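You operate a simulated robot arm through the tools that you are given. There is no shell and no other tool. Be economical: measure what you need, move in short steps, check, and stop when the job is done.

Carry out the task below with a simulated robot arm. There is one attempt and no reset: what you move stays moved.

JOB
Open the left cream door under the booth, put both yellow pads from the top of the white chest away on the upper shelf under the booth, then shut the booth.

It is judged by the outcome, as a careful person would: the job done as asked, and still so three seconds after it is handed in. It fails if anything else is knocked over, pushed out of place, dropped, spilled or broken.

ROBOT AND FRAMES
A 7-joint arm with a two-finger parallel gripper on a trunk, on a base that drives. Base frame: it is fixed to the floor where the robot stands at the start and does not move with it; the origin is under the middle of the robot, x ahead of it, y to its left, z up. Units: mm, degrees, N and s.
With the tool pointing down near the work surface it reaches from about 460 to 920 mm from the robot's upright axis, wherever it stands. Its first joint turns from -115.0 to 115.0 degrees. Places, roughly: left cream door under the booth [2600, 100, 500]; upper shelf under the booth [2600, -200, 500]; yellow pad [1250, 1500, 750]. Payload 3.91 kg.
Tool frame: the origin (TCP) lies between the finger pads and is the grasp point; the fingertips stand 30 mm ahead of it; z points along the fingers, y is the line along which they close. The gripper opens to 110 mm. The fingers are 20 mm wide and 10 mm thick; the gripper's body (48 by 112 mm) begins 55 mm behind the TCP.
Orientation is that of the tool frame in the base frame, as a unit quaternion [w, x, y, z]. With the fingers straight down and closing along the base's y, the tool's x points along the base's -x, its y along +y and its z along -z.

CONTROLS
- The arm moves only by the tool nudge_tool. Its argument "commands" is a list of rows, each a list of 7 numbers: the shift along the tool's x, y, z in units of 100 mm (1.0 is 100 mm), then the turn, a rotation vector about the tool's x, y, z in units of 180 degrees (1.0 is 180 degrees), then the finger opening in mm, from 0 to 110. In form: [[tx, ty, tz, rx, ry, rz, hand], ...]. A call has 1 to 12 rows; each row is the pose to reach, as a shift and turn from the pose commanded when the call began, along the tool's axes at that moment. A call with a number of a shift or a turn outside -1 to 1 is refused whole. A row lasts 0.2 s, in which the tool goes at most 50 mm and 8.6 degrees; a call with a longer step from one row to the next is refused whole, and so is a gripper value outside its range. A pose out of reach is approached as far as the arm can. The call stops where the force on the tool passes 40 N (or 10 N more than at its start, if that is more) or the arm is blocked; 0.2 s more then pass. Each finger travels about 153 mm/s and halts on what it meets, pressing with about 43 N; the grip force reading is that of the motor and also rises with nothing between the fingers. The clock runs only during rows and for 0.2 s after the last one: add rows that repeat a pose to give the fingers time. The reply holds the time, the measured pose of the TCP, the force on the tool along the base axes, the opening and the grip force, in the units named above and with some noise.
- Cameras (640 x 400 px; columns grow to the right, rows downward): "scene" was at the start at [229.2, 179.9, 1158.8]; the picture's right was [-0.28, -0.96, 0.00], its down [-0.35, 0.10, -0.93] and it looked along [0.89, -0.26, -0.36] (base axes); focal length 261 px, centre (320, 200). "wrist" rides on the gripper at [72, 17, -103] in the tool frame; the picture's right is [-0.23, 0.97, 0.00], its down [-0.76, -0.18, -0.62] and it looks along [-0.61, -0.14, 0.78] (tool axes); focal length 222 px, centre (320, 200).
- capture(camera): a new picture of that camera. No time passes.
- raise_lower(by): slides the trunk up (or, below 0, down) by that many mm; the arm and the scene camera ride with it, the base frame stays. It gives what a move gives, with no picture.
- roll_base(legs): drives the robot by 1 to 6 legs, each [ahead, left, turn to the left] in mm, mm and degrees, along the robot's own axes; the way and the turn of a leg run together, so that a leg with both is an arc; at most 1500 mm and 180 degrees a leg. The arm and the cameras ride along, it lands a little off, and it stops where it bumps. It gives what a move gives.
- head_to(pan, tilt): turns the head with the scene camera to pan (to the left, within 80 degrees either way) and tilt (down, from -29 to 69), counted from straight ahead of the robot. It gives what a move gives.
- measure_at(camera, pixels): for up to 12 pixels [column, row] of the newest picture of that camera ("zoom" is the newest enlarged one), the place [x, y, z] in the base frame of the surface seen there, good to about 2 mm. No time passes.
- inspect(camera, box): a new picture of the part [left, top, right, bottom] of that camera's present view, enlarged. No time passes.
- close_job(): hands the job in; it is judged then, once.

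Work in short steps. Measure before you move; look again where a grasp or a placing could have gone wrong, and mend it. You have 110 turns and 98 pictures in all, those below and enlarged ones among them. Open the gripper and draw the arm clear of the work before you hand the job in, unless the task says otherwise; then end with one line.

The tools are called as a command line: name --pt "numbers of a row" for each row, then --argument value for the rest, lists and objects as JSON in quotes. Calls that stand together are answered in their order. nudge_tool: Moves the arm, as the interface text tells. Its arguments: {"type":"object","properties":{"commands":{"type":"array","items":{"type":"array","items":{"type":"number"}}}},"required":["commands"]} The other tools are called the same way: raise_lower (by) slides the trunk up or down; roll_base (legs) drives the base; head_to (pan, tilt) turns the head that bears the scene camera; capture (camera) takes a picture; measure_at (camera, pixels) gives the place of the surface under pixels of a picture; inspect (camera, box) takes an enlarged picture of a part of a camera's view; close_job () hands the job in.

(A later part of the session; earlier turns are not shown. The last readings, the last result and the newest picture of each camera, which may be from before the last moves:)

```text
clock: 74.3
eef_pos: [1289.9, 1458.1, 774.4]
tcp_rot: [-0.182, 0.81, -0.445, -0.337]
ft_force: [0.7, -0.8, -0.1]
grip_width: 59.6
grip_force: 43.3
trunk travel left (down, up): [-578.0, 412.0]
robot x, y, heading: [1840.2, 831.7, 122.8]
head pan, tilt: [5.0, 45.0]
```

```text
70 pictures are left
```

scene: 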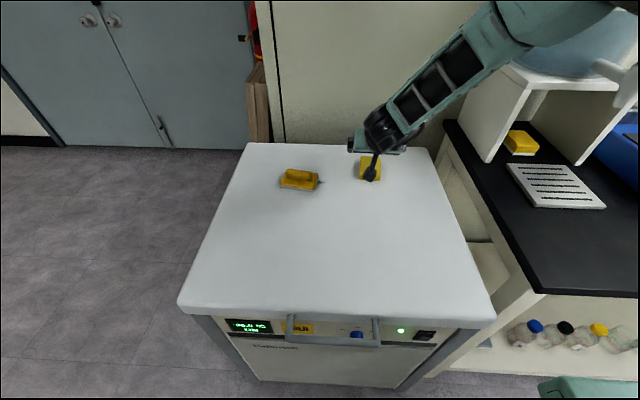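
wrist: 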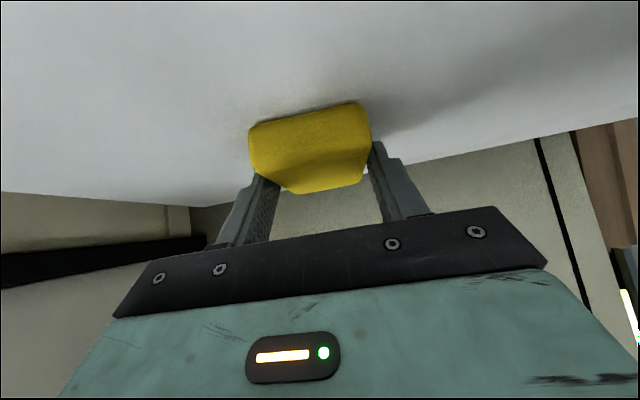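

Block held (59.6 mm). Lift with the trunk, draw the arm in, back off and turn left towards the booth.

raise_lower --by 250

nudge_tool --pt "0.2 0.15 -0.2 0 0 0 30" --pt "0.4 0.3 -0.4 0 0 0 30" --pt "0.6 0.45 -0.6 0 0 0 30" --pt "0.82 0.6 -0.82 0 0 0 30" --pt "0.82 0.6 -0.82 0 0 0 30"

roll_base --legs '[[-160, 0, 0], [0, 0, 180]]'

head_to --pan 10 --tilt 45

capture --camera "scene"

```text
clock: 76.9
eef_pos: [1288.5, 1458.5, 1024.7]
tcp_rot: [-0.182, 0.809, -0.445, -0.338]
ft_force: [-0.5, 0.4, -0.2]
grip_width: 58.8
grip_force: 42.9
trunk travel left (down, up): [-828.0, 162.0]
robot x, y, heading: [1838.0, 833.9, 122.7]
head pan, tilt: [5.0, 45.0]
```

```text
clock: 78.1
eef_pos: [1300.6, 1329.9, 1024.4]
tcp_rot: [-0.181, 0.81, -0.444, -0.338]
ft_force: [-0.2, 0.0, -0.1]
grip_width: 58.6
grip_force: 43.0
trunk travel left (down, up): [-828.0, 162.0]
robot x, y, heading: [1840.2, 836.9, 122.9]
head pan, tilt: [5.0, 45.0]
```

```text
clock: 86.8
eef_pos: [2457.7, 204.6, 1024.6]
tcp_rot: [0.337, 0.446, 0.809, -0.183]
ft_force: [-0.5, 0.6, 0.7]
grip_width: 58.6
grip_force: 43.4
trunk travel left (down, up): [-828.0, 162.0]
robot x, y, heading: [1925.5, 700.1, -57.5]
head pan, tilt: [5.0, 45.0]
```

```text
clock: 87.5
eef_pos: [2457.4, 206.2, 1024.2]
tcp_rot: [0.338, 0.445, 0.809, -0.182]
ft_force: [-0.3, 0.0, -1.5]
grip_width: 58.8
grip_force: 42.9
trunk travel left (down, up): [-828.0, 162.0]
robot x, y, heading: [1922.1, 700.2, -57.3]
head pan, tilt: [10.0, 45.0]
```

```text
69 pictures are left
```

scene: 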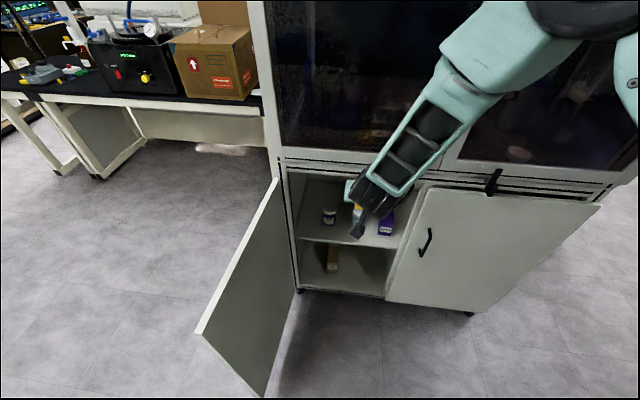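

Door stays open; the block is in hand before the opening (TCP 165 mm out of the face). Lower the trunk 400 and look at the shelf.

raise_lower --by -400

roll_base --legs '[[0, 0, 2.4]]'

capture --camera "scene"

capture --camera "wrist"

```text
clock: 91.3
eef_pos: [2456.9, 205.1, 623.2]
tcp_rot: [0.338, 0.445, 0.809, -0.181]
ft_force: [0.5, -0.9, 0.1]
grip_width: 58.6
grip_force: 42.9
trunk travel left (down, up): [-428.0, 562.0]
robot x, y, heading: [1924.4, 701.0, -57.3]
head pan, tilt: [10.0, 45.0]
```

```text
clock: 92.1
eef_pos: [2476.8, 227.1, 623.6]
tcp_rot: [0.342, 0.428, 0.818, -0.174]
ft_force: [0.4, -0.4, 0.2]
grip_width: 58.4
grip_force: 43.3
trunk travel left (down, up): [-428.0, 562.0]
robot x, y, heading: [1922.6, 700.7, -54.9]
head pan, tilt: [10.0, 45.0]
```

```text
68 pictures are left
```

scene: 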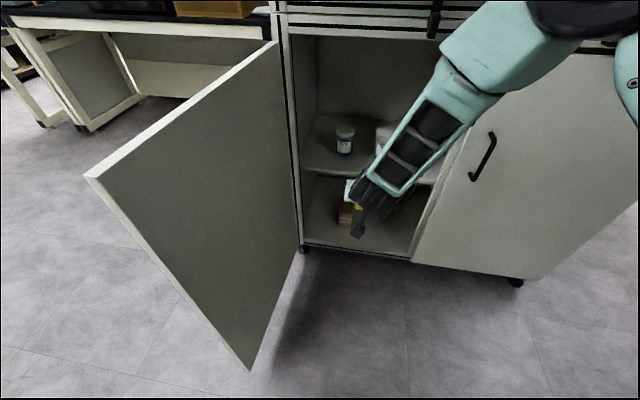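

```text
67 pictures are left
```

wrist: 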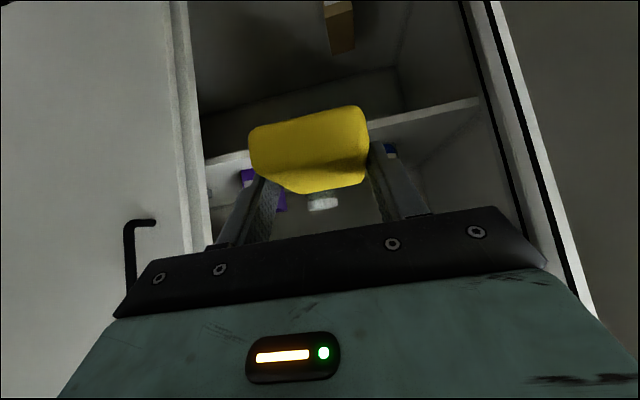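

I enlarge the shelf region (280–450, 100–200) and measure free space.

inspect --camera "scene" --box '[280, 85, 460, 198]'

measure_at --camera "scene" --pixels '[[304, 165], [320, 172], [355, 178], [345, 133], [345, 154], [338, 152], [352, 155], [320, 118], [303, 150], [325, 160], [383, 135], [300, 120]]'

```text
3.54 times, centred on (370, 142) of scene
```

zoom: 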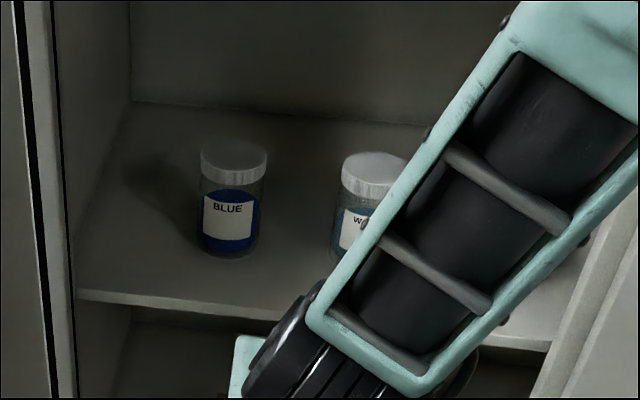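

```text
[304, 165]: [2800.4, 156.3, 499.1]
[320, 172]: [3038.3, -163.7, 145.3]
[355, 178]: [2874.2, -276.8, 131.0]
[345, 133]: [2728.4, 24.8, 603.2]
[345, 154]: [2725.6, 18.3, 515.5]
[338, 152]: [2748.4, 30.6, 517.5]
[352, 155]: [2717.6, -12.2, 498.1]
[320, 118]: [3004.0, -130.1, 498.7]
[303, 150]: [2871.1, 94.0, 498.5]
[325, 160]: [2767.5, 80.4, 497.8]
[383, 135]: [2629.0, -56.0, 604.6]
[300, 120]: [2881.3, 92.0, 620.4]
```

The lane left of the BLUE jar (right-coordinate 10–143 mm from the hinge) is free. Before reaching in I check where the forearm/elbow is relative to the booth face.

head_to --pan -10 --tilt 15

capture --camera "scene"

```text
clock: 93.1
eef_pos: [2476.9, 227.6, 623.3]
tcp_rot: [0.341, 0.428, 0.818, -0.175]
ft_force: [0.6, 0.0, -0.2]
grip_width: 58.6
grip_force: 43.0
trunk travel left (down, up): [-428.0, 562.0]
robot x, y, heading: [1922.0, 701.4, -55.0]
head pan, tilt: [-10.0, 15.0]
```

```text
65 pictures are left
```

scene: 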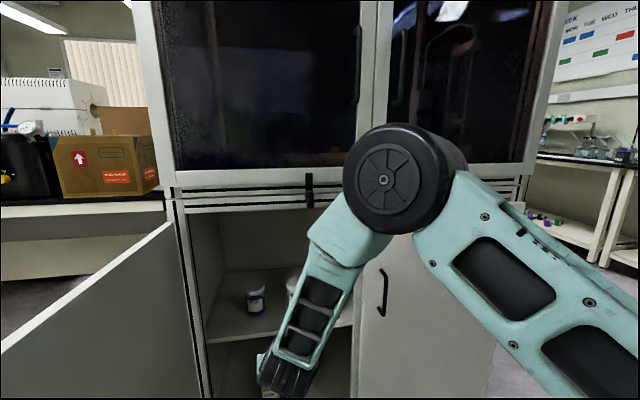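

measure_at --camera "scene" --pixels '[[383, 180], [440, 150], [400, 125], [355, 200], [390, 230], [330, 235], [310, 190], [300, 340], [330, 180]]'

```text
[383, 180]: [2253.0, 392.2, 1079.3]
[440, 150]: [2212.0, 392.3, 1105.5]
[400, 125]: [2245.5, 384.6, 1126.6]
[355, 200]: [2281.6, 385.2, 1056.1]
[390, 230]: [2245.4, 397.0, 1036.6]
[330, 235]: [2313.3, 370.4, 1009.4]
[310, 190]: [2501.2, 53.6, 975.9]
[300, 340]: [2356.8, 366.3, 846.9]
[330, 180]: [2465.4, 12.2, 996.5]
```

Elbow is ~430 mm out of the face at z 1080 – reaching in this way would bring it against the booth. I'll lower the shoulder and extend the arm instead: raise the hand relative to the trunk while the trunk goes down.

nudge_tool --pt "-0.23 0 -0.23 0 0 0 30" --pt "-0.47 0 -0.47 0 0 0 30" --pt "-0.7 0 -0.7 0 0 0 30" --pt "-0.7 0 -0.7 0 0 0 30"

raise_lower --by -200

nudge_tool --pt "-0.23 0.1 -0.23 0 0 0 30" --pt "-0.47 0.2 -0.47 0 0 0 30" --pt "-0.7 0.35 -0.7 0 0 0 30" --pt "-0.7 0.5 -0.7 0 0 0 30" --pt "-0.7 0.5 -0.7 0 0 0 30"

capture --camera "scene"

```text
clock: 94.1
eef_pos: [2476.3, 226.1, 724.9]
tcp_rot: [0.341, 0.429, 0.818, -0.175]
ft_force: [0.7, -0.1, 0.3]
grip_width: 58.6
grip_force: 43.7
trunk travel left (down, up): [-428.0, 562.0]
robot x, y, heading: [1923.0, 700.7, -54.8]
head pan, tilt: [-10.0, 15.0]
```

```text
clock: 96.2
eef_pos: [2475.5, 225.2, 523.8]
tcp_rot: [0.341, 0.428, 0.818, -0.175]
ft_force: [-0.9, 0.6, -0.2]
grip_width: 58.8
grip_force: 42.8
trunk travel left (down, up): [-228.0, 762.0]
robot x, y, heading: [1920.7, 699.9, -54.8]
head pan, tilt: [-10.0, 15.0]
```

```text
clock: 97.4
eef_pos: [2516.2, 255.8, 622.9]
tcp_rot: [0.341, 0.428, 0.819, -0.175]
ft_force: [0.2, -0.3, -1.0]
grip_width: 58.6
grip_force: 43.2
trunk travel left (down, up): [-228.0, 762.0]
robot x, y, heading: [1922.6, 700.6, -54.8]
head pan, tilt: [-10.0, 15.0]
```

```text
64 pictures are left
```

scene: 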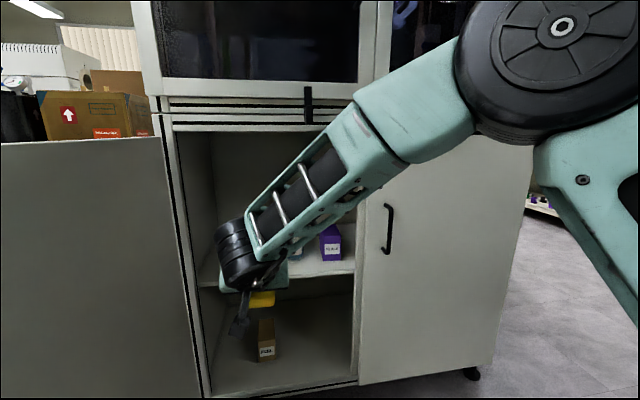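

Forearm is now flat and the elbow well back. Shift the hand left 75 mm, then drive left 60 and ahead 150.

nudge_tool --pt "0 0.25 0 0 0 0 30" --pt "0 0.5 0 0 0 0 30" --pt "0 0.75 0 0 0 0 30" --pt "0 0.75 0 0 0 0 30"

roll_base --legs '[[0, 60, 0], [150, 0, 0]]'

capture --camera "scene"

capture --camera "wrist"

```text
clock: 98.4
eef_pos: [2576.2, 296.9, 620.9]
tcp_rot: [0.34, 0.43, 0.818, -0.176]
ft_force: [0.2, 0.6, -0.2]
grip_width: 58.5
grip_force: 42.5
trunk travel left (down, up): [-228.0, 762.0]
robot x, y, heading: [1922.1, 700.5, -54.9]
head pan, tilt: [-10.0, 15.0]
```

```text
clock: 100.4
eef_pos: [2708.7, 206.5, 621.9]
tcp_rot: [0.341, 0.43, 0.817, -0.175]
ft_force: [0.2, -1.1, 1.1]
grip_width: 58.8
grip_force: 43.2
trunk travel left (down, up): [-228.0, 762.0]
robot x, y, heading: [2058.6, 616.9, -55.2]
head pan, tilt: [-10.0, 15.0]
```

```text
63 pictures are left
```

scene: 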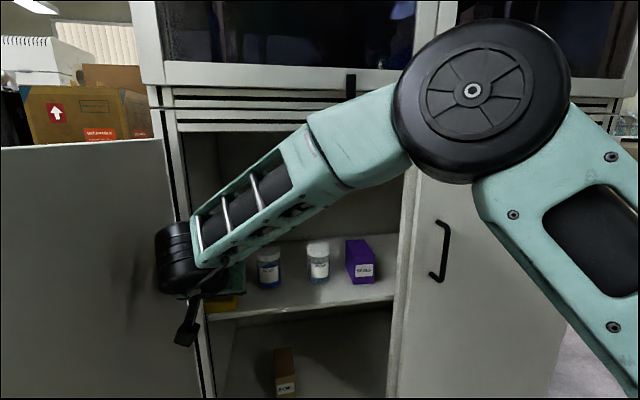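

```text
62 pictures are left
```

wrist: 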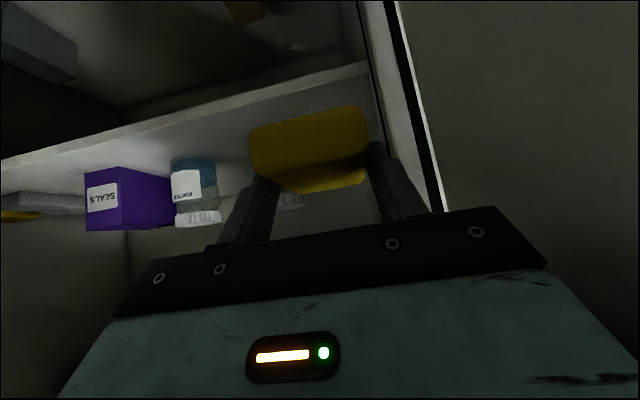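

TCP is at right-coordinate 80 mm. The wrist's black cylinder looks close to the door; measure it, the door and the stile.

inspect --camera "scene" --box '[120, 180, 280, 380]'

measure_at --camera "scene" --pixels '[[158, 255], [163, 235], [165, 285], [140, 250], [150, 200], [205, 345], [200, 370], [210, 380], [190, 180], [206, 320], [158, 300], [183, 140]]'

```text
2.00 times, centred on (200, 280) of scene
```

zoom: 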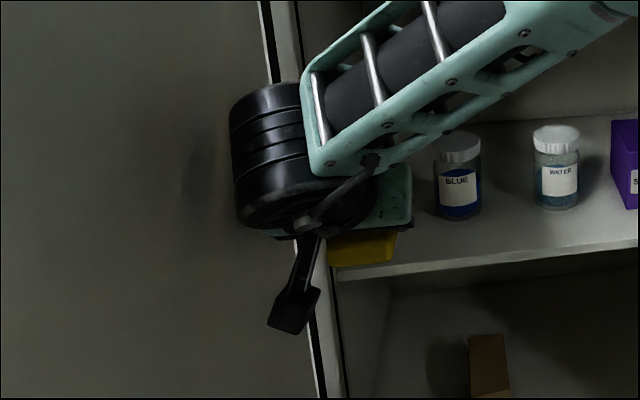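

```text
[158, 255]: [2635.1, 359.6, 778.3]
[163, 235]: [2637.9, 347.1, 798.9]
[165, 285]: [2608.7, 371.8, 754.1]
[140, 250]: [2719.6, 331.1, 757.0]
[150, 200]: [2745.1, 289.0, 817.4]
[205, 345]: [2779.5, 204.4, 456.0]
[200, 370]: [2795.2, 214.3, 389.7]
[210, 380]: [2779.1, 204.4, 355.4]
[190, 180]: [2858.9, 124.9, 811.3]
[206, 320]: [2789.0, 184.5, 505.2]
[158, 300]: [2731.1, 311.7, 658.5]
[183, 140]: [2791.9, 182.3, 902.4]
```

Stile inner edge is at 24 mm, wall ~5 mm, so the 112 mm hand must pass the stile at ≥92 and above the jars. I raise to z≈650, shift right 14, then go in 100 mm and check.

nudge_tool --pt "-0.2 -0.14 -0.2 0 0 0 30" --pt "-0.2 -0.14 -0.2 0 0 0 30" --pt "-0.45 -0.14 0.05 0 0 0 30" --pt "-0.7 -0.14 0.3 0 0 0 30" --pt "-0.9 -0.14 0.5 0 0 0 30" --pt "-0.9 -0.14 0.5 0 0 0 30"

capture --camera "scene"

capture --camera "wrist"

```text
clock: 101.8
eef_pos: [2754.8, 115.9, 651.3]
tcp_rot: [0.341, 0.43, 0.817, -0.176]
ft_force: [1.0, 0.0, -1.0]
grip_width: 58.7
grip_force: 42.9
trunk travel left (down, up): [-228.0, 762.0]
robot x, y, heading: [2053.6, 617.7, -55.0]
head pan, tilt: [-10.0, 15.0]
```

```text
60 pictures are left
```

scene: 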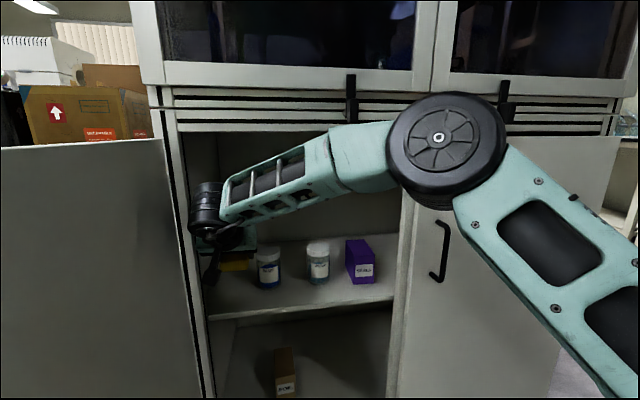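

```text
59 pictures are left
```

wrist: 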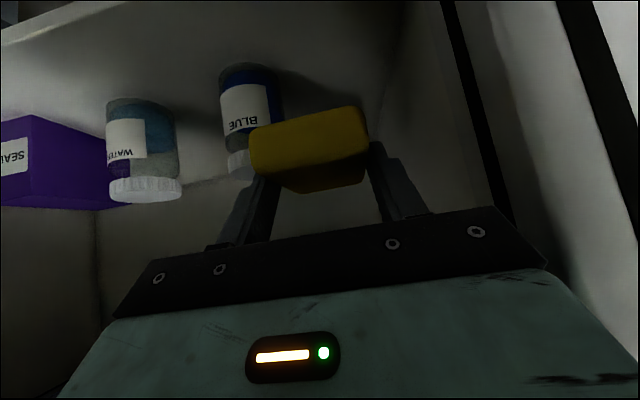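

Hand is inside at depth 79 mm, clear. Check elbow distance from the booth face before going further.

measure_at --camera "scene" --pixels '[[440, 137], [400, 180], [370, 150], [300, 180], [470, 190], [205, 190], [192, 215], [350, 185], [268, 255]]'

```text
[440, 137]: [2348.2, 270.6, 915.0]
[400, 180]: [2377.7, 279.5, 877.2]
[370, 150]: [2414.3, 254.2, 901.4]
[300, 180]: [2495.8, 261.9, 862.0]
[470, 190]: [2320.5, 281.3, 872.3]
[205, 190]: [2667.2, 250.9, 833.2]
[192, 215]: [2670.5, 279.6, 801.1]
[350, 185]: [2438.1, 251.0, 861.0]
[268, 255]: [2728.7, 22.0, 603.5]
```

Clear margins. Continue straight in 106 mm at this height.

nudge_tool --pt "-0.25 0 0.25 0 0 0 30" --pt "-0.5 0 0.5 0 0 0 30" --pt "-0.75 0 0.75 0 0 0 30" --pt "-0.75 0 0.75 0 0 0 30"

capture --camera "scene"

```text
clock: 102.8
eef_pos: [2815.6, 29.0, 649.7]
tcp_rot: [0.34, 0.431, 0.818, -0.175]
ft_force: [0.3, 0.4, -0.3]
grip_width: 58.7
grip_force: 43.0
trunk travel left (down, up): [-228.0, 762.0]
robot x, y, heading: [2058.6, 617.7, -55.0]
head pan, tilt: [-10.0, 15.0]
```

```text
58 pictures are left
```

scene: 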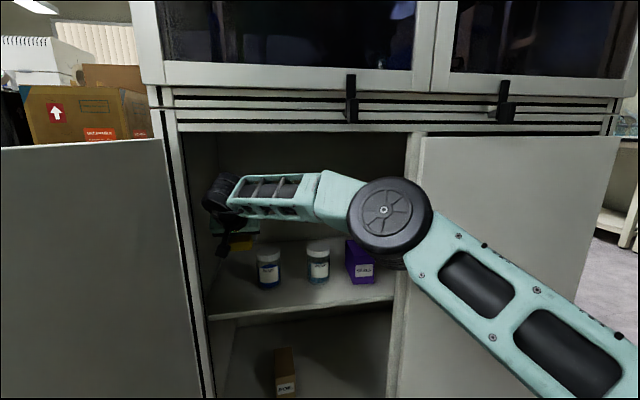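

At depth 185. Check elbow/upper-arm clearance to the right door handle before lowering.

measure_at --camera "scene" --pixels '[[385, 210], [430, 225], [350, 205], [300, 200], [240, 195], [420, 260], [480, 260], [215, 180], [206, 200]]'

```text
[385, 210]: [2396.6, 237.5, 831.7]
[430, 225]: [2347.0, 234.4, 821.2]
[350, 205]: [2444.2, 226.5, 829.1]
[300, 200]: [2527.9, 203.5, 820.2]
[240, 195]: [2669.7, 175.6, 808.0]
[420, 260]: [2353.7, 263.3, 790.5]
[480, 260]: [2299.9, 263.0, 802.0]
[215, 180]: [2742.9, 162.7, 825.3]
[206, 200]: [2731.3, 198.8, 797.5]
```

Clearances fine. Shift left 17 mm, then lower by trunk to just above the shelf.

nudge_tool --pt "0 0.17 0 0 0 0 30" --pt "0 0.17 0 0 0 0 30"

raise_lower --by -105

capture --camera "wrist"

inspect --camera "scene" --box '[160, 100, 440, 275]'

```text
clock: 103.4
eef_pos: [2830.2, 38.3, 650.1]
tcp_rot: [0.34, 0.43, 0.817, -0.176]
ft_force: [0.6, 0.5, -0.7]
grip_width: 58.6
grip_force: 43.7
trunk travel left (down, up): [-228.0, 762.0]
robot x, y, heading: [2053.9, 614.1, -55.4]
head pan, tilt: [-10.0, 15.0]
```

```text
clock: 104.8
eef_pos: [2830.4, 39.9, 544.8]
tcp_rot: [0.341, 0.43, 0.817, -0.175]
ft_force: [-0.1, -0.9, 0.0]
grip_width: 58.6
grip_force: 43.0
trunk travel left (down, up): [-123.0, 867.0]
robot x, y, heading: [2058.5, 614.8, -55.1]
head pan, tilt: [-10.0, 15.0]
```

```text
57 pictures are left
```

wrist: 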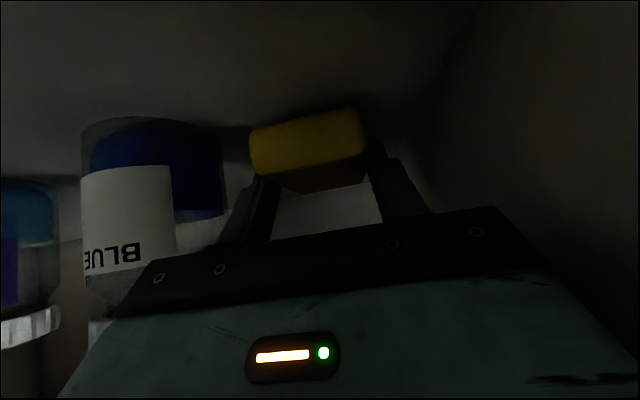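

```text
2.29 times, centred on (300, 188) of scene
```

zoom: 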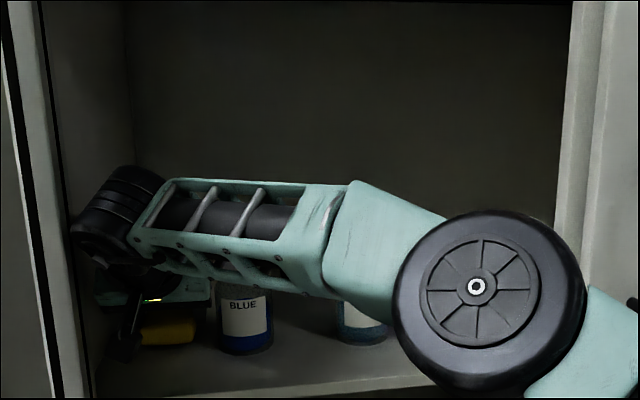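

The block is beside the BLUE jar with a gap and ~11 mm above the shelf. Lower 11 mm and open to 78 mm.

nudge_tool --pt "0.04 0 0.04 0 0 0 30" --pt "0.08 0 0.08 0 0 0 30" --pt "0.08 0 0.08 0 0 0 30" --pt "0.08 0 0.08 0 0 0 65" --pt "0.08 0 0.08 0 0 0 76" --pt "0.08 0 0.08 0 0 0 76"

capture --camera "wrist"

```text
clock: 106.2
eef_pos: [2829.7, 38.1, 533.6]
tcp_rot: [0.341, 0.43, 0.817, -0.175]
ft_force: [-0.2, -0.1, 0.0]
grip_width: 76.3
grip_force: 0.0
trunk travel left (down, up): [-123.0, 867.0]
robot x, y, heading: [2059.1, 617.4, -55.1]
head pan, tilt: [-10.0, 15.0]
```

```text
55 pictures are left
```

wrist: 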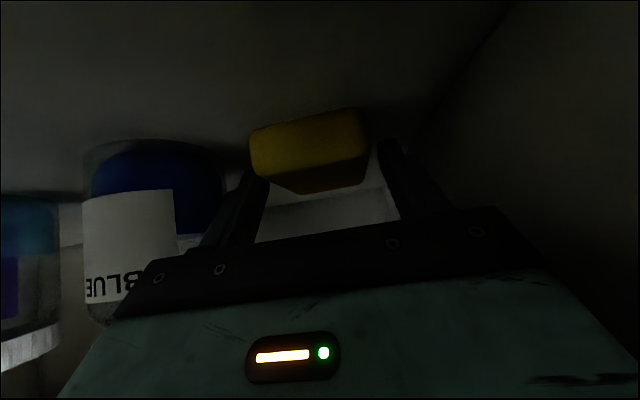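

Block released on the shelf. Raise 116 mm, shift right 17, and withdraw the reverse way.

raise_lower --by 117

nudge_tool --pt "0 -0.17 0 0 0 0 76" --pt "0.25 -0.17 -0.25 0 0 0 76" --pt "0.5 -0.17 -0.5 0 0 0 76" --pt "0.75 -0.17 -0.75 0 0 0 76" --pt "1.0 -0.17 -1.0 0 0 0 76" --pt "1.0 -0.17 -1.0 0 0 0 76"

nudge_tool --pt "0.25 0 -0.25 0 0 0 76" --pt "0.5 0 -0.5 0 0 0 76" --pt "0.5 0 -0.5 0 0 0 76"

capture --camera "scene"

```text
clock: 107.6
eef_pos: [2829.3, 38.8, 650.2]
tcp_rot: [0.341, 0.43, 0.817, -0.176]
ft_force: [0.2, 0.1, 0.4]
grip_width: 75.9
grip_force: 0.1
trunk travel left (down, up): [-240.0, 750.0]
robot x, y, heading: [2059.0, 615.0, -55.1]
head pan, tilt: [-10.0, 15.0]
```

```text
clock: 109.0
eef_pos: [2733.1, 143.1, 647.9]
tcp_rot: [0.341, 0.431, 0.817, -0.176]
ft_force: [0.4, -0.1, -1.2]
grip_width: 76.3
grip_force: 0.0
trunk travel left (down, up): [-240.0, 750.0]
robot x, y, heading: [2058.8, 615.9, -55.2]
head pan, tilt: [-10.0, 15.0]
```

```text
clock: 109.8
eef_pos: [2694.9, 201.3, 649.8]
tcp_rot: [0.34, 0.43, 0.818, -0.175]
ft_force: [-0.7, -0.1, -0.1]
grip_width: 75.9
grip_force: 0.1
trunk travel left (down, up): [-240.0, 750.0]
robot x, y, heading: [2058.6, 616.1, -55.1]
head pan, tilt: [-10.0, 15.0]
```

```text
54 pictures are left
```

scene: 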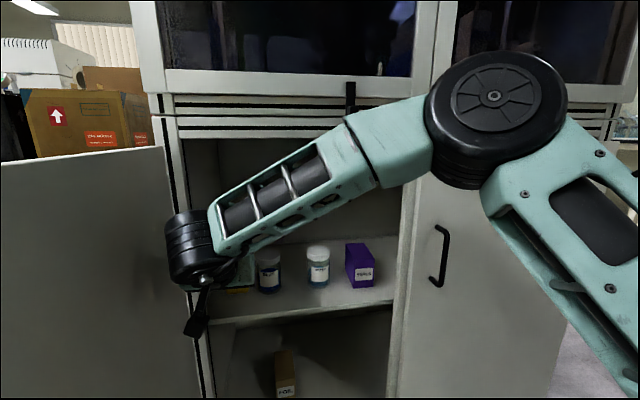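

Withdrawn to the opening. Back the base off, raise the trunk and turn right via the open floor to the chest.

roll_base --legs '[[-150, 0, 0], [0, -70, 0]]'

raise_lower --by 390

nudge_tool --pt "0.2 -0.3 -0.2 0 0 0 76" --pt "0.4 -0.6 -0.4 0 0 0 76" --pt "0.6 -0.9 -0.6 0 0 0 76" --pt "0.6 -0.9 -0.6 0 0 0 76"

head_to --pan 20 --tilt 45

capture --camera "scene"

```text
clock: 111.8
eef_pos: [2550.5, 283.0, 649.5]
tcp_rot: [0.341, 0.432, 0.816, -0.176]
ft_force: [0.0, -0.4, -0.1]
grip_width: 76.0
grip_force: 0.1
trunk travel left (down, up): [-240.0, 750.0]
robot x, y, heading: [1918.7, 700.8, -55.2]
head pan, tilt: [-10.0, 15.0]
```

```text
clock: 115.5
eef_pos: [2550.5, 283.1, 1039.5]
tcp_rot: [0.34, 0.432, 0.816, -0.176]
ft_force: [-0.8, 0.7, 0.9]
grip_width: 76.0
grip_force: 0.0
trunk travel left (down, up): [-630.0, 360.0]
robot x, y, heading: [1919.8, 697.9, -55.2]
head pan, tilt: [-10.0, 15.0]
```

```text
clock: 116.5
eef_pos: [2429.8, 302.1, 1040.0]
tcp_rot: [0.34, 0.432, 0.817, -0.176]
ft_force: [-0.2, 0.1, 0.0]
grip_width: 75.8
grip_force: 0.0
trunk travel left (down, up): [-630.0, 360.0]
robot x, y, heading: [1917.2, 697.9, -55.5]
head pan, tilt: [-10.0, 15.0]
```

```text
clock: 117.5
eef_pos: [2429.5, 302.7, 1040.5]
tcp_rot: [0.341, 0.432, 0.816, -0.176]
ft_force: [0.3, 0.3, -0.4]
grip_width: 76.0
grip_force: 0.1
trunk travel left (down, up): [-630.0, 360.0]
robot x, y, heading: [1916.6, 701.5, -55.5]
head pan, tilt: [20.0, 45.0]
```

```text
53 pictures are left
```

scene: 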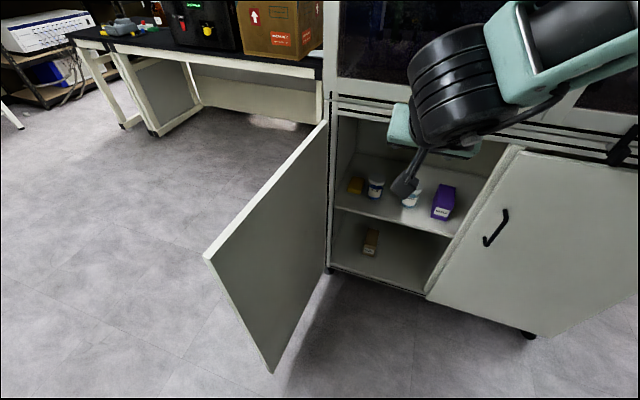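

Block is on the shelf (355,185). Measure it and turn to the chest for the second pad.

measure_at --camera "scene" --pixels '[[350, 180], [362, 181], [349, 189], [361, 191], [376, 180], [350, 205]]'

roll_base --legs '[[0, 0, -180]]'

head_to --pan 5 --tilt 45

capture --camera "scene"

```text
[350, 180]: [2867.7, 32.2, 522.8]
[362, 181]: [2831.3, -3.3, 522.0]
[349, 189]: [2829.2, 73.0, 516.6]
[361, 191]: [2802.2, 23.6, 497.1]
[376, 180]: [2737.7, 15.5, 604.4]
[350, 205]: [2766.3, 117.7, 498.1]
```

```text
clock: 125.4
eef_pos: [1437.5, 1138.9, 1041.3]
tcp_rot: [-0.19, 0.798, -0.466, -0.332]
ft_force: [-0.2, -0.3, -0.1]
grip_width: 75.9
grip_force: 0.0
trunk travel left (down, up): [-630.0, 360.0]
robot x, y, heading: [1917.2, 698.1, 119.8]
head pan, tilt: [20.0, 45.0]
```

```text
clock: 126.2
eef_pos: [1437.4, 1139.6, 1040.4]
tcp_rot: [-0.191, 0.797, -0.466, -0.333]
ft_force: [-0.2, -1.3, 0.2]
grip_width: 75.9
grip_force: 0.0
trunk travel left (down, up): [-630.0, 360.0]
robot x, y, heading: [1915.6, 701.9, 119.8]
head pan, tilt: [5.0, 45.0]
```

```text
52 pictures are left
```

scene: 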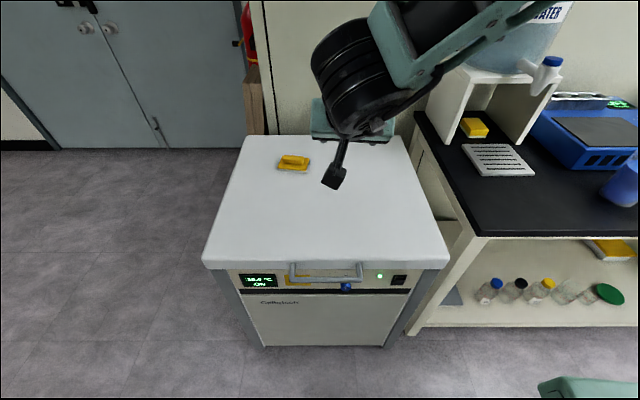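

Block on the shelf at depth 150–235, fine. Second pad at (293,162), unmoved. I align the heading and drive closer (ahead 130, left 130).

roll_base --legs '[[0, 0, -2.4], [0, 130, 0], [130, 0, 0]]'

capture --camera "scene"

inspect --camera "scene" --box '[250, 120, 410, 220]'

```text
clock: 128.8
eef_pos: [1284.2, 1214.7, 1039.5]
tcp_rot: [-0.198, 0.787, -0.483, -0.329]
ft_force: [-0.1, -0.1, -0.5]
grip_width: 76.1
grip_force: 0.0
trunk travel left (down, up): [-630.0, 360.0]
robot x, y, heading: [1744.0, 752.7, 117.2]
head pan, tilt: [5.0, 45.0]
```

```text
51 pictures are left
```

scene: 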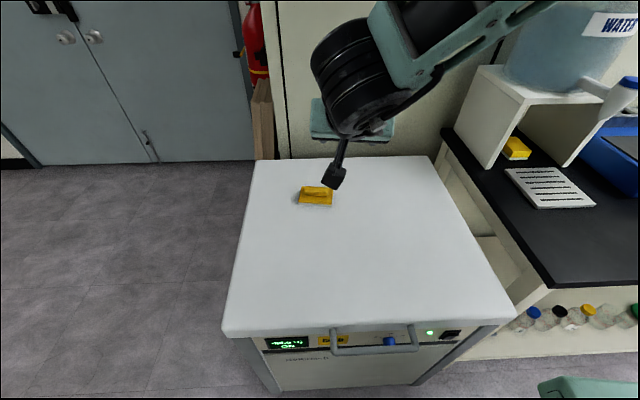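

```text
4.00 times, centred on (330, 170) of scene
```

zoom: 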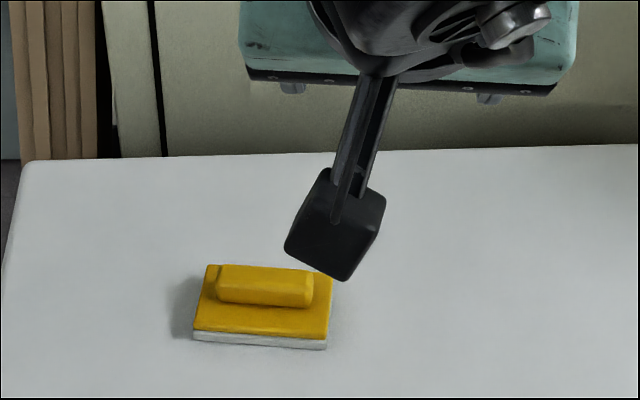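

Re-measure the grip and pad corners.

measure_at --camera "zoom" --pixels '[[224, 270], [304, 274], [304, 292], [224, 287], [264, 280], [208, 268], [331, 280], [325, 334], [195, 326], [220, 300], [308, 304]]'

```text
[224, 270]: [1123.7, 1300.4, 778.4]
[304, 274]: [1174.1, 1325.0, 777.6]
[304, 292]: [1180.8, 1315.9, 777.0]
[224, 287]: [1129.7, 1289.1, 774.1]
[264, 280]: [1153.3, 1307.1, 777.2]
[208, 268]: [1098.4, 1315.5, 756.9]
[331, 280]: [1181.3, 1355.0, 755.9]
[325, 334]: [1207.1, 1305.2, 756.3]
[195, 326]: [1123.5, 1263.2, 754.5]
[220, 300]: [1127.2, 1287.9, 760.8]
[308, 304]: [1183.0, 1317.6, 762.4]
```

Grip centre (1153,1309). Move 126 ahead and 74 left with gripper open, then lower the trunk 200.

nudge_tool --pt "-0.22 0.18 0.22 0 0 0 100" --pt "-0.44 0.37 0.44 0 0 0 100" --pt "-0.66 0.55 0.66 0 0 0 100" --pt "-0.888 0.74 0.888 0 0 0 100" --pt "-0.888 0.74 0.888 0 0 0 100"

raise_lower --by -200

capture --camera "wrist"

```text
clock: 130.0
eef_pos: [1158.7, 1291.7, 1043.4]
tcp_rot: [-0.198, 0.787, -0.484, -0.328]
ft_force: [-0.4, -0.4, -0.3]
grip_width: 99.8
grip_force: 0.0
trunk travel left (down, up): [-630.0, 360.0]
robot x, y, heading: [1743.3, 755.4, 117.1]
head pan, tilt: [5.0, 45.0]
```

```text
clock: 132.1
eef_pos: [1158.3, 1290.8, 842.1]
tcp_rot: [-0.198, 0.786, -0.484, -0.328]
ft_force: [0.3, -0.2, 0.2]
grip_width: 99.9
grip_force: 0.1
trunk travel left (down, up): [-430.0, 560.0]
robot x, y, heading: [1742.1, 752.9, 117.2]
head pan, tilt: [5.0, 45.0]
```

```text
49 pictures are left
```

wrist: 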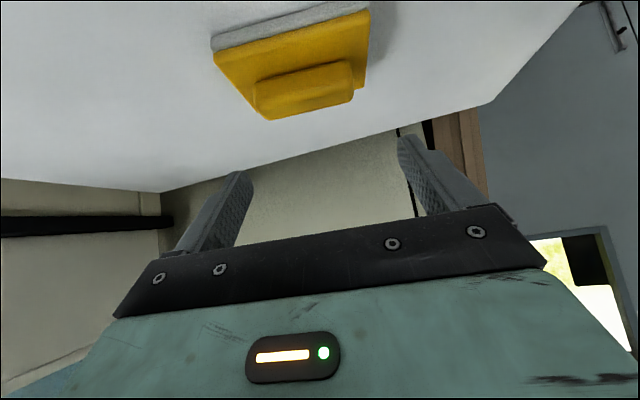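

Grip lies between the fingers (3 mm to the right). Lower 53 mm with that correction and close on the grip's ends.

nudge_tool --pt "0.15 -0.03 0.15 0 0 0 100" --pt "0.3 -0.03 0.3 0 0 0 100" --pt "0.375 -0.03 0.375 0 0 0 100" --pt "0.375 -0.03 0.375 0 0 0 100" --pt "0.375 -0.03 0.375 0 0 0 75" --pt "0.375 -0.03 0.375 0 0 0 50" --pt "0.375 -0.03 0.375 0 0 0 30" --pt "0.375 -0.03 0.375 0 0 0 30" --pt "0.375 -0.03 0.375 0 0 0 30"

capture --camera "wrist"

```text
clock: 134.1
eef_pos: [1163.1, 1292.4, 789.7]
tcp_rot: [-0.199, 0.786, -0.484, -0.328]
ft_force: [-0.3, -0.6, -0.4]
grip_width: 67.9
grip_force: 43.2
trunk travel left (down, up): [-430.0, 560.0]
robot x, y, heading: [1744.0, 755.8, 117.1]
head pan, tilt: [5.0, 45.0]
```

```text
48 pictures are left
```

wrist: 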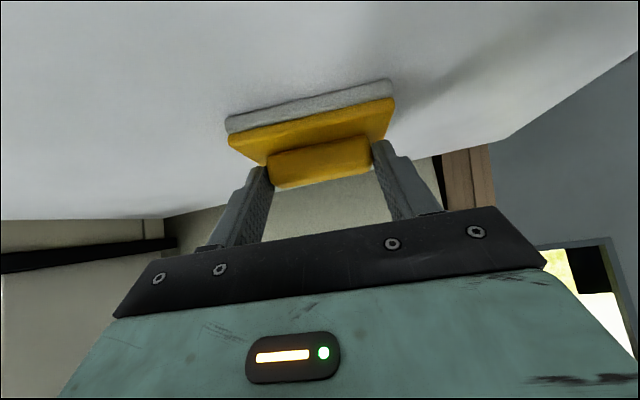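

Grip held at 67.9 mm. Lift 60 mm and check it stays level.

raise_lower --by 60

capture --camera "wrist"

inspect --camera "scene" --box '[250, 100, 410, 200]'

```text
clock: 135.1
eef_pos: [1161.8, 1292.1, 848.7]
tcp_rot: [-0.198, 0.787, -0.484, -0.329]
ft_force: [-0.4, 0.0, -0.3]
grip_width: 68.1
grip_force: 43.3
trunk travel left (down, up): [-490.0, 500.0]
robot x, y, heading: [1743.8, 753.2, 117.1]
head pan, tilt: [5.0, 45.0]
```

```text
47 pictures are left
```

wrist: 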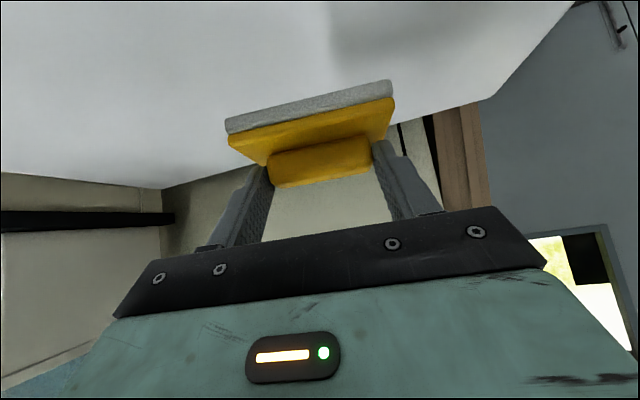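

```text
4.00 times, centred on (330, 150) of scene
```

zoom: 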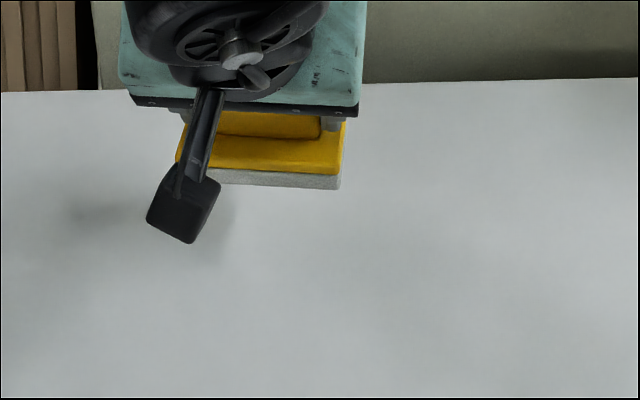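

Held firm and level (TCP 50 mm above the pad's bottom). Raise, draw in, back off and turn left to the booth.

raise_lower --by 190

nudge_tool --pt "0.2 -0.15 -0.2 0 0 0 30" --pt "0.4 -0.3 -0.4 0 0 0 30" --pt "0.6 -0.5 -0.6 0 0 0 30" --pt "0.6 -0.7 -0.6 0 0 0 30" --pt "0.6 -0.7 -0.6 0 0 0 30"

roll_base --legs '[[-145, 0, 0], [0, 0, 180], [0, 0, 7.5]]'

capture --camera "scene"

```text
clock: 137.2
eef_pos: [1163.0, 1292.5, 1039.8]
tcp_rot: [-0.198, 0.787, -0.484, -0.328]
ft_force: [0.4, 0.4, -1.5]
grip_width: 67.9
grip_force: 43.1
trunk travel left (down, up): [-680.0, 310.0]
robot x, y, heading: [1741.7, 750.6, 117.2]
head pan, tilt: [5.0, 45.0]
```

```text
clock: 138.4
eef_pos: [1262.7, 1247.2, 1041.2]
tcp_rot: [-0.198, 0.787, -0.483, -0.329]
ft_force: [0.1, -0.9, 0.0]
grip_width: 68.0
grip_force: 43.0
trunk travel left (down, up): [-680.0, 310.0]
robot x, y, heading: [1745.1, 754.7, 117.6]
head pan, tilt: [5.0, 45.0]
```

```text
clock: 147.6
eef_pos: [2333.6, 177.7, 1040.1]
tcp_rot: [0.337, 0.446, 0.809, -0.181]
ft_force: [0.2, 0.5, -0.8]
grip_width: 68.2
grip_force: 43.4
trunk travel left (down, up): [-680.0, 310.0]
robot x, y, heading: [1806.9, 626.3, -57.3]
head pan, tilt: [5.0, 45.0]
```

```text
45 pictures are left
```

scene: 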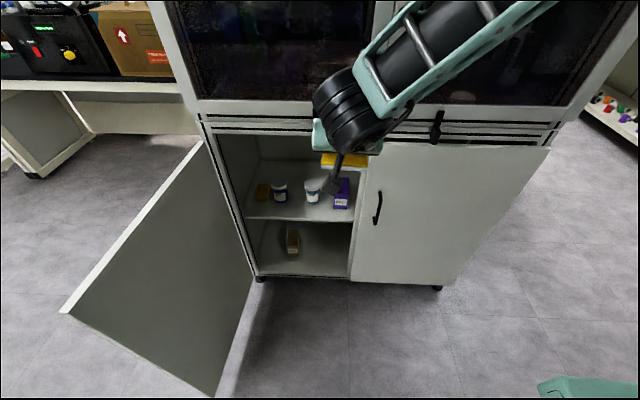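

Both pads' spots known; block visible on shelf at (262,192). Align heading, raise the arm a bit relative to the trunk, lower the trunk, and slide left.

roll_base --legs '[[0, 0, 2.3], [0, 190, 0]]'

nudge_tool --pt "-0.14 0.2 -0.14 0 0 0 30" --pt "-0.28 0.4 -0.28 0 0 0 30" --pt "-0.28 0.6 -0.28 0 0 0 30" --pt "-0.28 0.6 -0.28 0 0 0 30"

raise_lower --by -400

capture --camera "scene"

```text
clock: 149.6
eef_pos: [2513.9, 313.7, 1041.2]
tcp_rot: [0.341, 0.429, 0.818, -0.175]
ft_force: [-0.8, -0.3, -0.3]
grip_width: 68.1
grip_force: 43.3
trunk travel left (down, up): [-680.0, 310.0]
robot x, y, heading: [1973.5, 738.5, -54.8]
head pan, tilt: [5.0, 45.0]
```

```text
clock: 150.6
eef_pos: [2561.7, 347.4, 1079.6]
tcp_rot: [0.341, 0.428, 0.818, -0.174]
ft_force: [-0.3, 0.4, -0.5]
grip_width: 67.7
grip_force: 43.2
trunk travel left (down, up): [-680.0, 310.0]
robot x, y, heading: [1970.0, 739.1, -54.5]
head pan, tilt: [5.0, 45.0]
```

```text
clock: 154.4
eef_pos: [2561.9, 346.2, 680.9]
tcp_rot: [0.341, 0.429, 0.818, -0.175]
ft_force: [0.4, 0.0, -1.3]
grip_width: 67.8
grip_force: 42.9
trunk travel left (down, up): [-280.0, 710.0]
robot x, y, heading: [1967.6, 738.9, -55.0]
head pan, tilt: [5.0, 45.0]
```

```text
44 pictures are left
```

scene: 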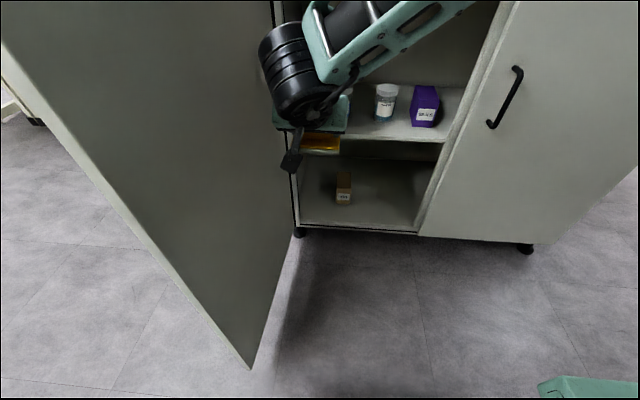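

TCP is at right 121, 220 mm out. Lower 110 more, shift left 33, drive ahead 150 and look.

raise_lower --by -105

nudge_tool --pt "0 0.16 0 0 0 0 30" --pt "0 0.32 0 0 0 0 30" --pt "0 0.32 0 0 0 0 30"

roll_base --legs '[[150, 0, 0]]'

head_to --pan 0 --tilt 20

capture --camera "scene"

capture --camera "wrist"

```text
clock: 155.8
eef_pos: [2561.0, 347.5, 575.5]
tcp_rot: [0.341, 0.43, 0.817, -0.176]
ft_force: [0.2, 0.3, -0.7]
grip_width: 68.0
grip_force: 43.3
trunk travel left (down, up): [-175.0, 815.0]
robot x, y, heading: [1969.4, 740.3, -55.4]
head pan, tilt: [5.0, 45.0]
```

```text
clock: 156.6
eef_pos: [2586.9, 365.0, 576.0]
tcp_rot: [0.341, 0.429, 0.818, -0.175]
ft_force: [-0.5, 0.2, -0.7]
grip_width: 68.0
grip_force: 42.8
trunk travel left (down, up): [-175.0, 815.0]
robot x, y, heading: [1968.3, 735.4, -54.9]
head pan, tilt: [5.0, 45.0]
```

```text
clock: 158.0
eef_pos: [2671.0, 234.0, 577.4]
tcp_rot: [0.34, 0.433, 0.816, -0.177]
ft_force: [0.0, -0.3, -0.3]
grip_width: 68.0
grip_force: 42.9
trunk travel left (down, up): [-175.0, 815.0]
robot x, y, heading: [2058.7, 614.3, -55.4]
head pan, tilt: [5.0, 45.0]
```

```text
clock: 158.9
eef_pos: [2671.4, 235.5, 575.7]
tcp_rot: [0.34, 0.434, 0.816, -0.177]
ft_force: [-0.2, -0.6, -0.9]
grip_width: 67.7
grip_force: 42.9
trunk travel left (down, up): [-175.0, 815.0]
robot x, y, heading: [2058.2, 611.8, -55.5]
head pan, tilt: [0.0, 20.0]
```

```text
43 pictures are left
```

scene: 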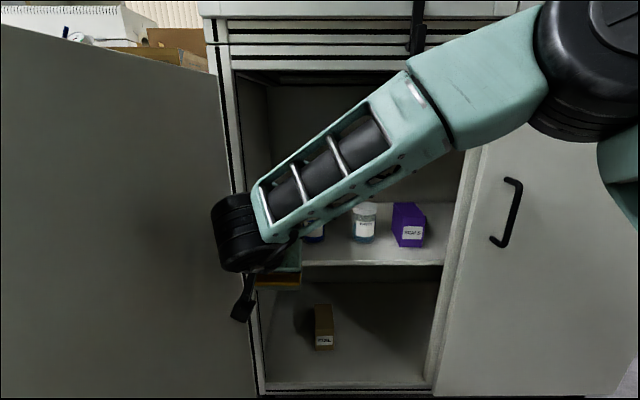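

```text
42 pictures are left
```

wrist: 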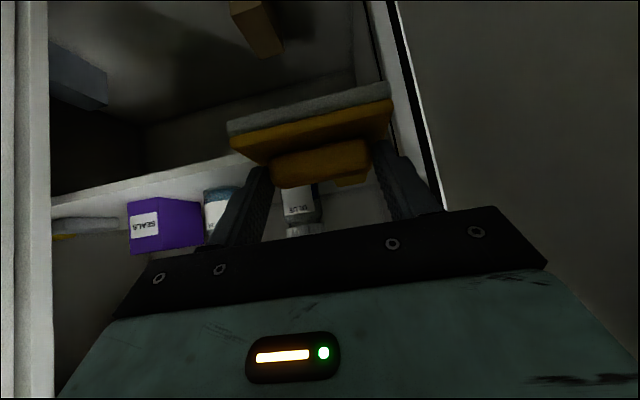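

TCP at right 95, 66 mm outside. Move in 158 mm in two stages with 6 mm left trim.

nudge_tool --pt "-0.2 0.06 0.2 0 0 0 30" --pt "-0.4 0.06 0.4 0 0 0 30" --pt "-0.6 0.06 0.6 0 0 0 30" --pt "-0.6 0.06 0.6 0 0 0 30"

nudge_tool --pt "-0.2 0 0.2 0 0 0 30" --pt "-0.4 0 0.4 0 0 0 30" --pt "-0.52 0 0.52 0 0 0 30" --pt "-0.52 0 0.52 0 0 0 30"

capture --camera "scene"

capture --camera "wrist"

```text
clock: 159.9
eef_pos: [2722.3, 169.6, 577.8]
tcp_rot: [0.34, 0.432, 0.816, -0.176]
ft_force: [0.8, 0.2, 0.1]
grip_width: 68.0
grip_force: 43.1
trunk travel left (down, up): [-175.0, 815.0]
robot x, y, heading: [2059.1, 613.7, -55.5]
head pan, tilt: [0.0, 20.0]
```

```text
clock: 160.9
eef_pos: [2766.1, 106.0, 577.1]
tcp_rot: [0.34, 0.433, 0.816, -0.177]
ft_force: [-0.8, 0.3, -0.6]
grip_width: 67.8
grip_force: 43.5
trunk travel left (down, up): [-175.0, 815.0]
robot x, y, heading: [2058.1, 611.9, -55.9]
head pan, tilt: [0.0, 20.0]
```

```text
41 pictures are left
```

scene: 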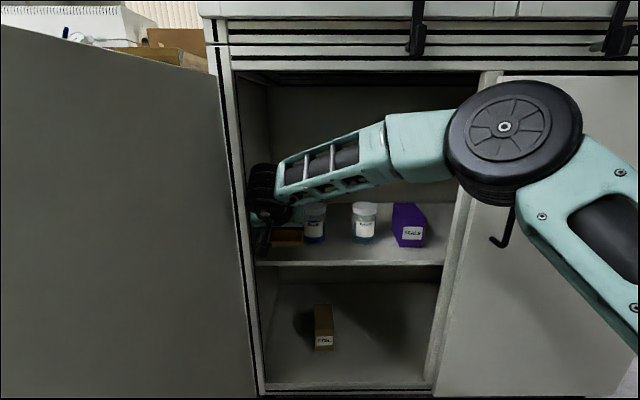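

```text
40 pictures are left
```

wrist: 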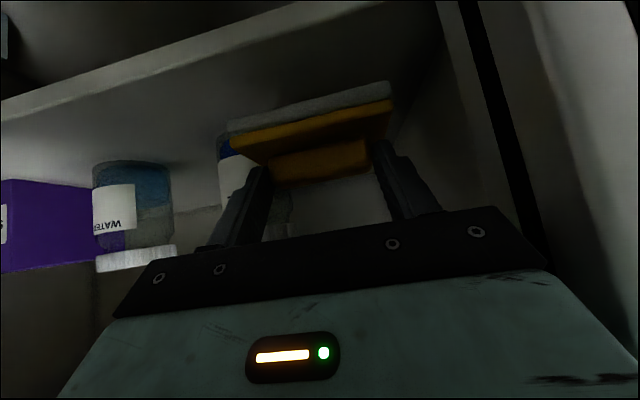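

TCP at right 91, depth 94: the pad sits over the shelf in front of the block, clear of the jar. Lower by trunk 22, then 7 mm with the arm, and release.

raise_lower --by -22

nudge_tool --pt "0.025 0 0.025 0 0 0 30" --pt "0.045 0 0.045 0 0 0 30" --pt "0.045 0 0.045 0 0 0 30" --pt "0.045 0 0.045 0 0 0 72" --pt "0.045 0 0.045 0 0 0 84" --pt "0.045 0 0.045 0 0 0 84"

capture --camera "wrist"

```text
clock: 161.6
eef_pos: [2765.1, 106.9, 555.4]
tcp_rot: [0.34, 0.432, 0.816, -0.176]
ft_force: [0.3, -0.6, 0.5]
grip_width: 67.9
grip_force: 42.5
trunk travel left (down, up): [-153.0, 837.0]
robot x, y, heading: [2057.4, 612.3, -55.5]
head pan, tilt: [0.0, 20.0]
```

```text
clock: 163.0
eef_pos: [2766.1, 106.9, 549.2]
tcp_rot: [0.34, 0.433, 0.816, -0.177]
ft_force: [-0.1, 0.4, -0.2]
grip_width: 84.2
grip_force: 0.1
trunk travel left (down, up): [-153.0, 837.0]
robot x, y, heading: [2065.7, 609.4, -55.4]
head pan, tilt: [0.0, 20.0]
```

```text
39 pictures are left
```

wrist: 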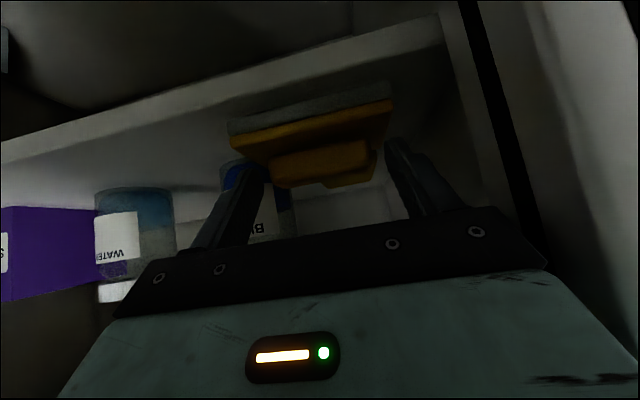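

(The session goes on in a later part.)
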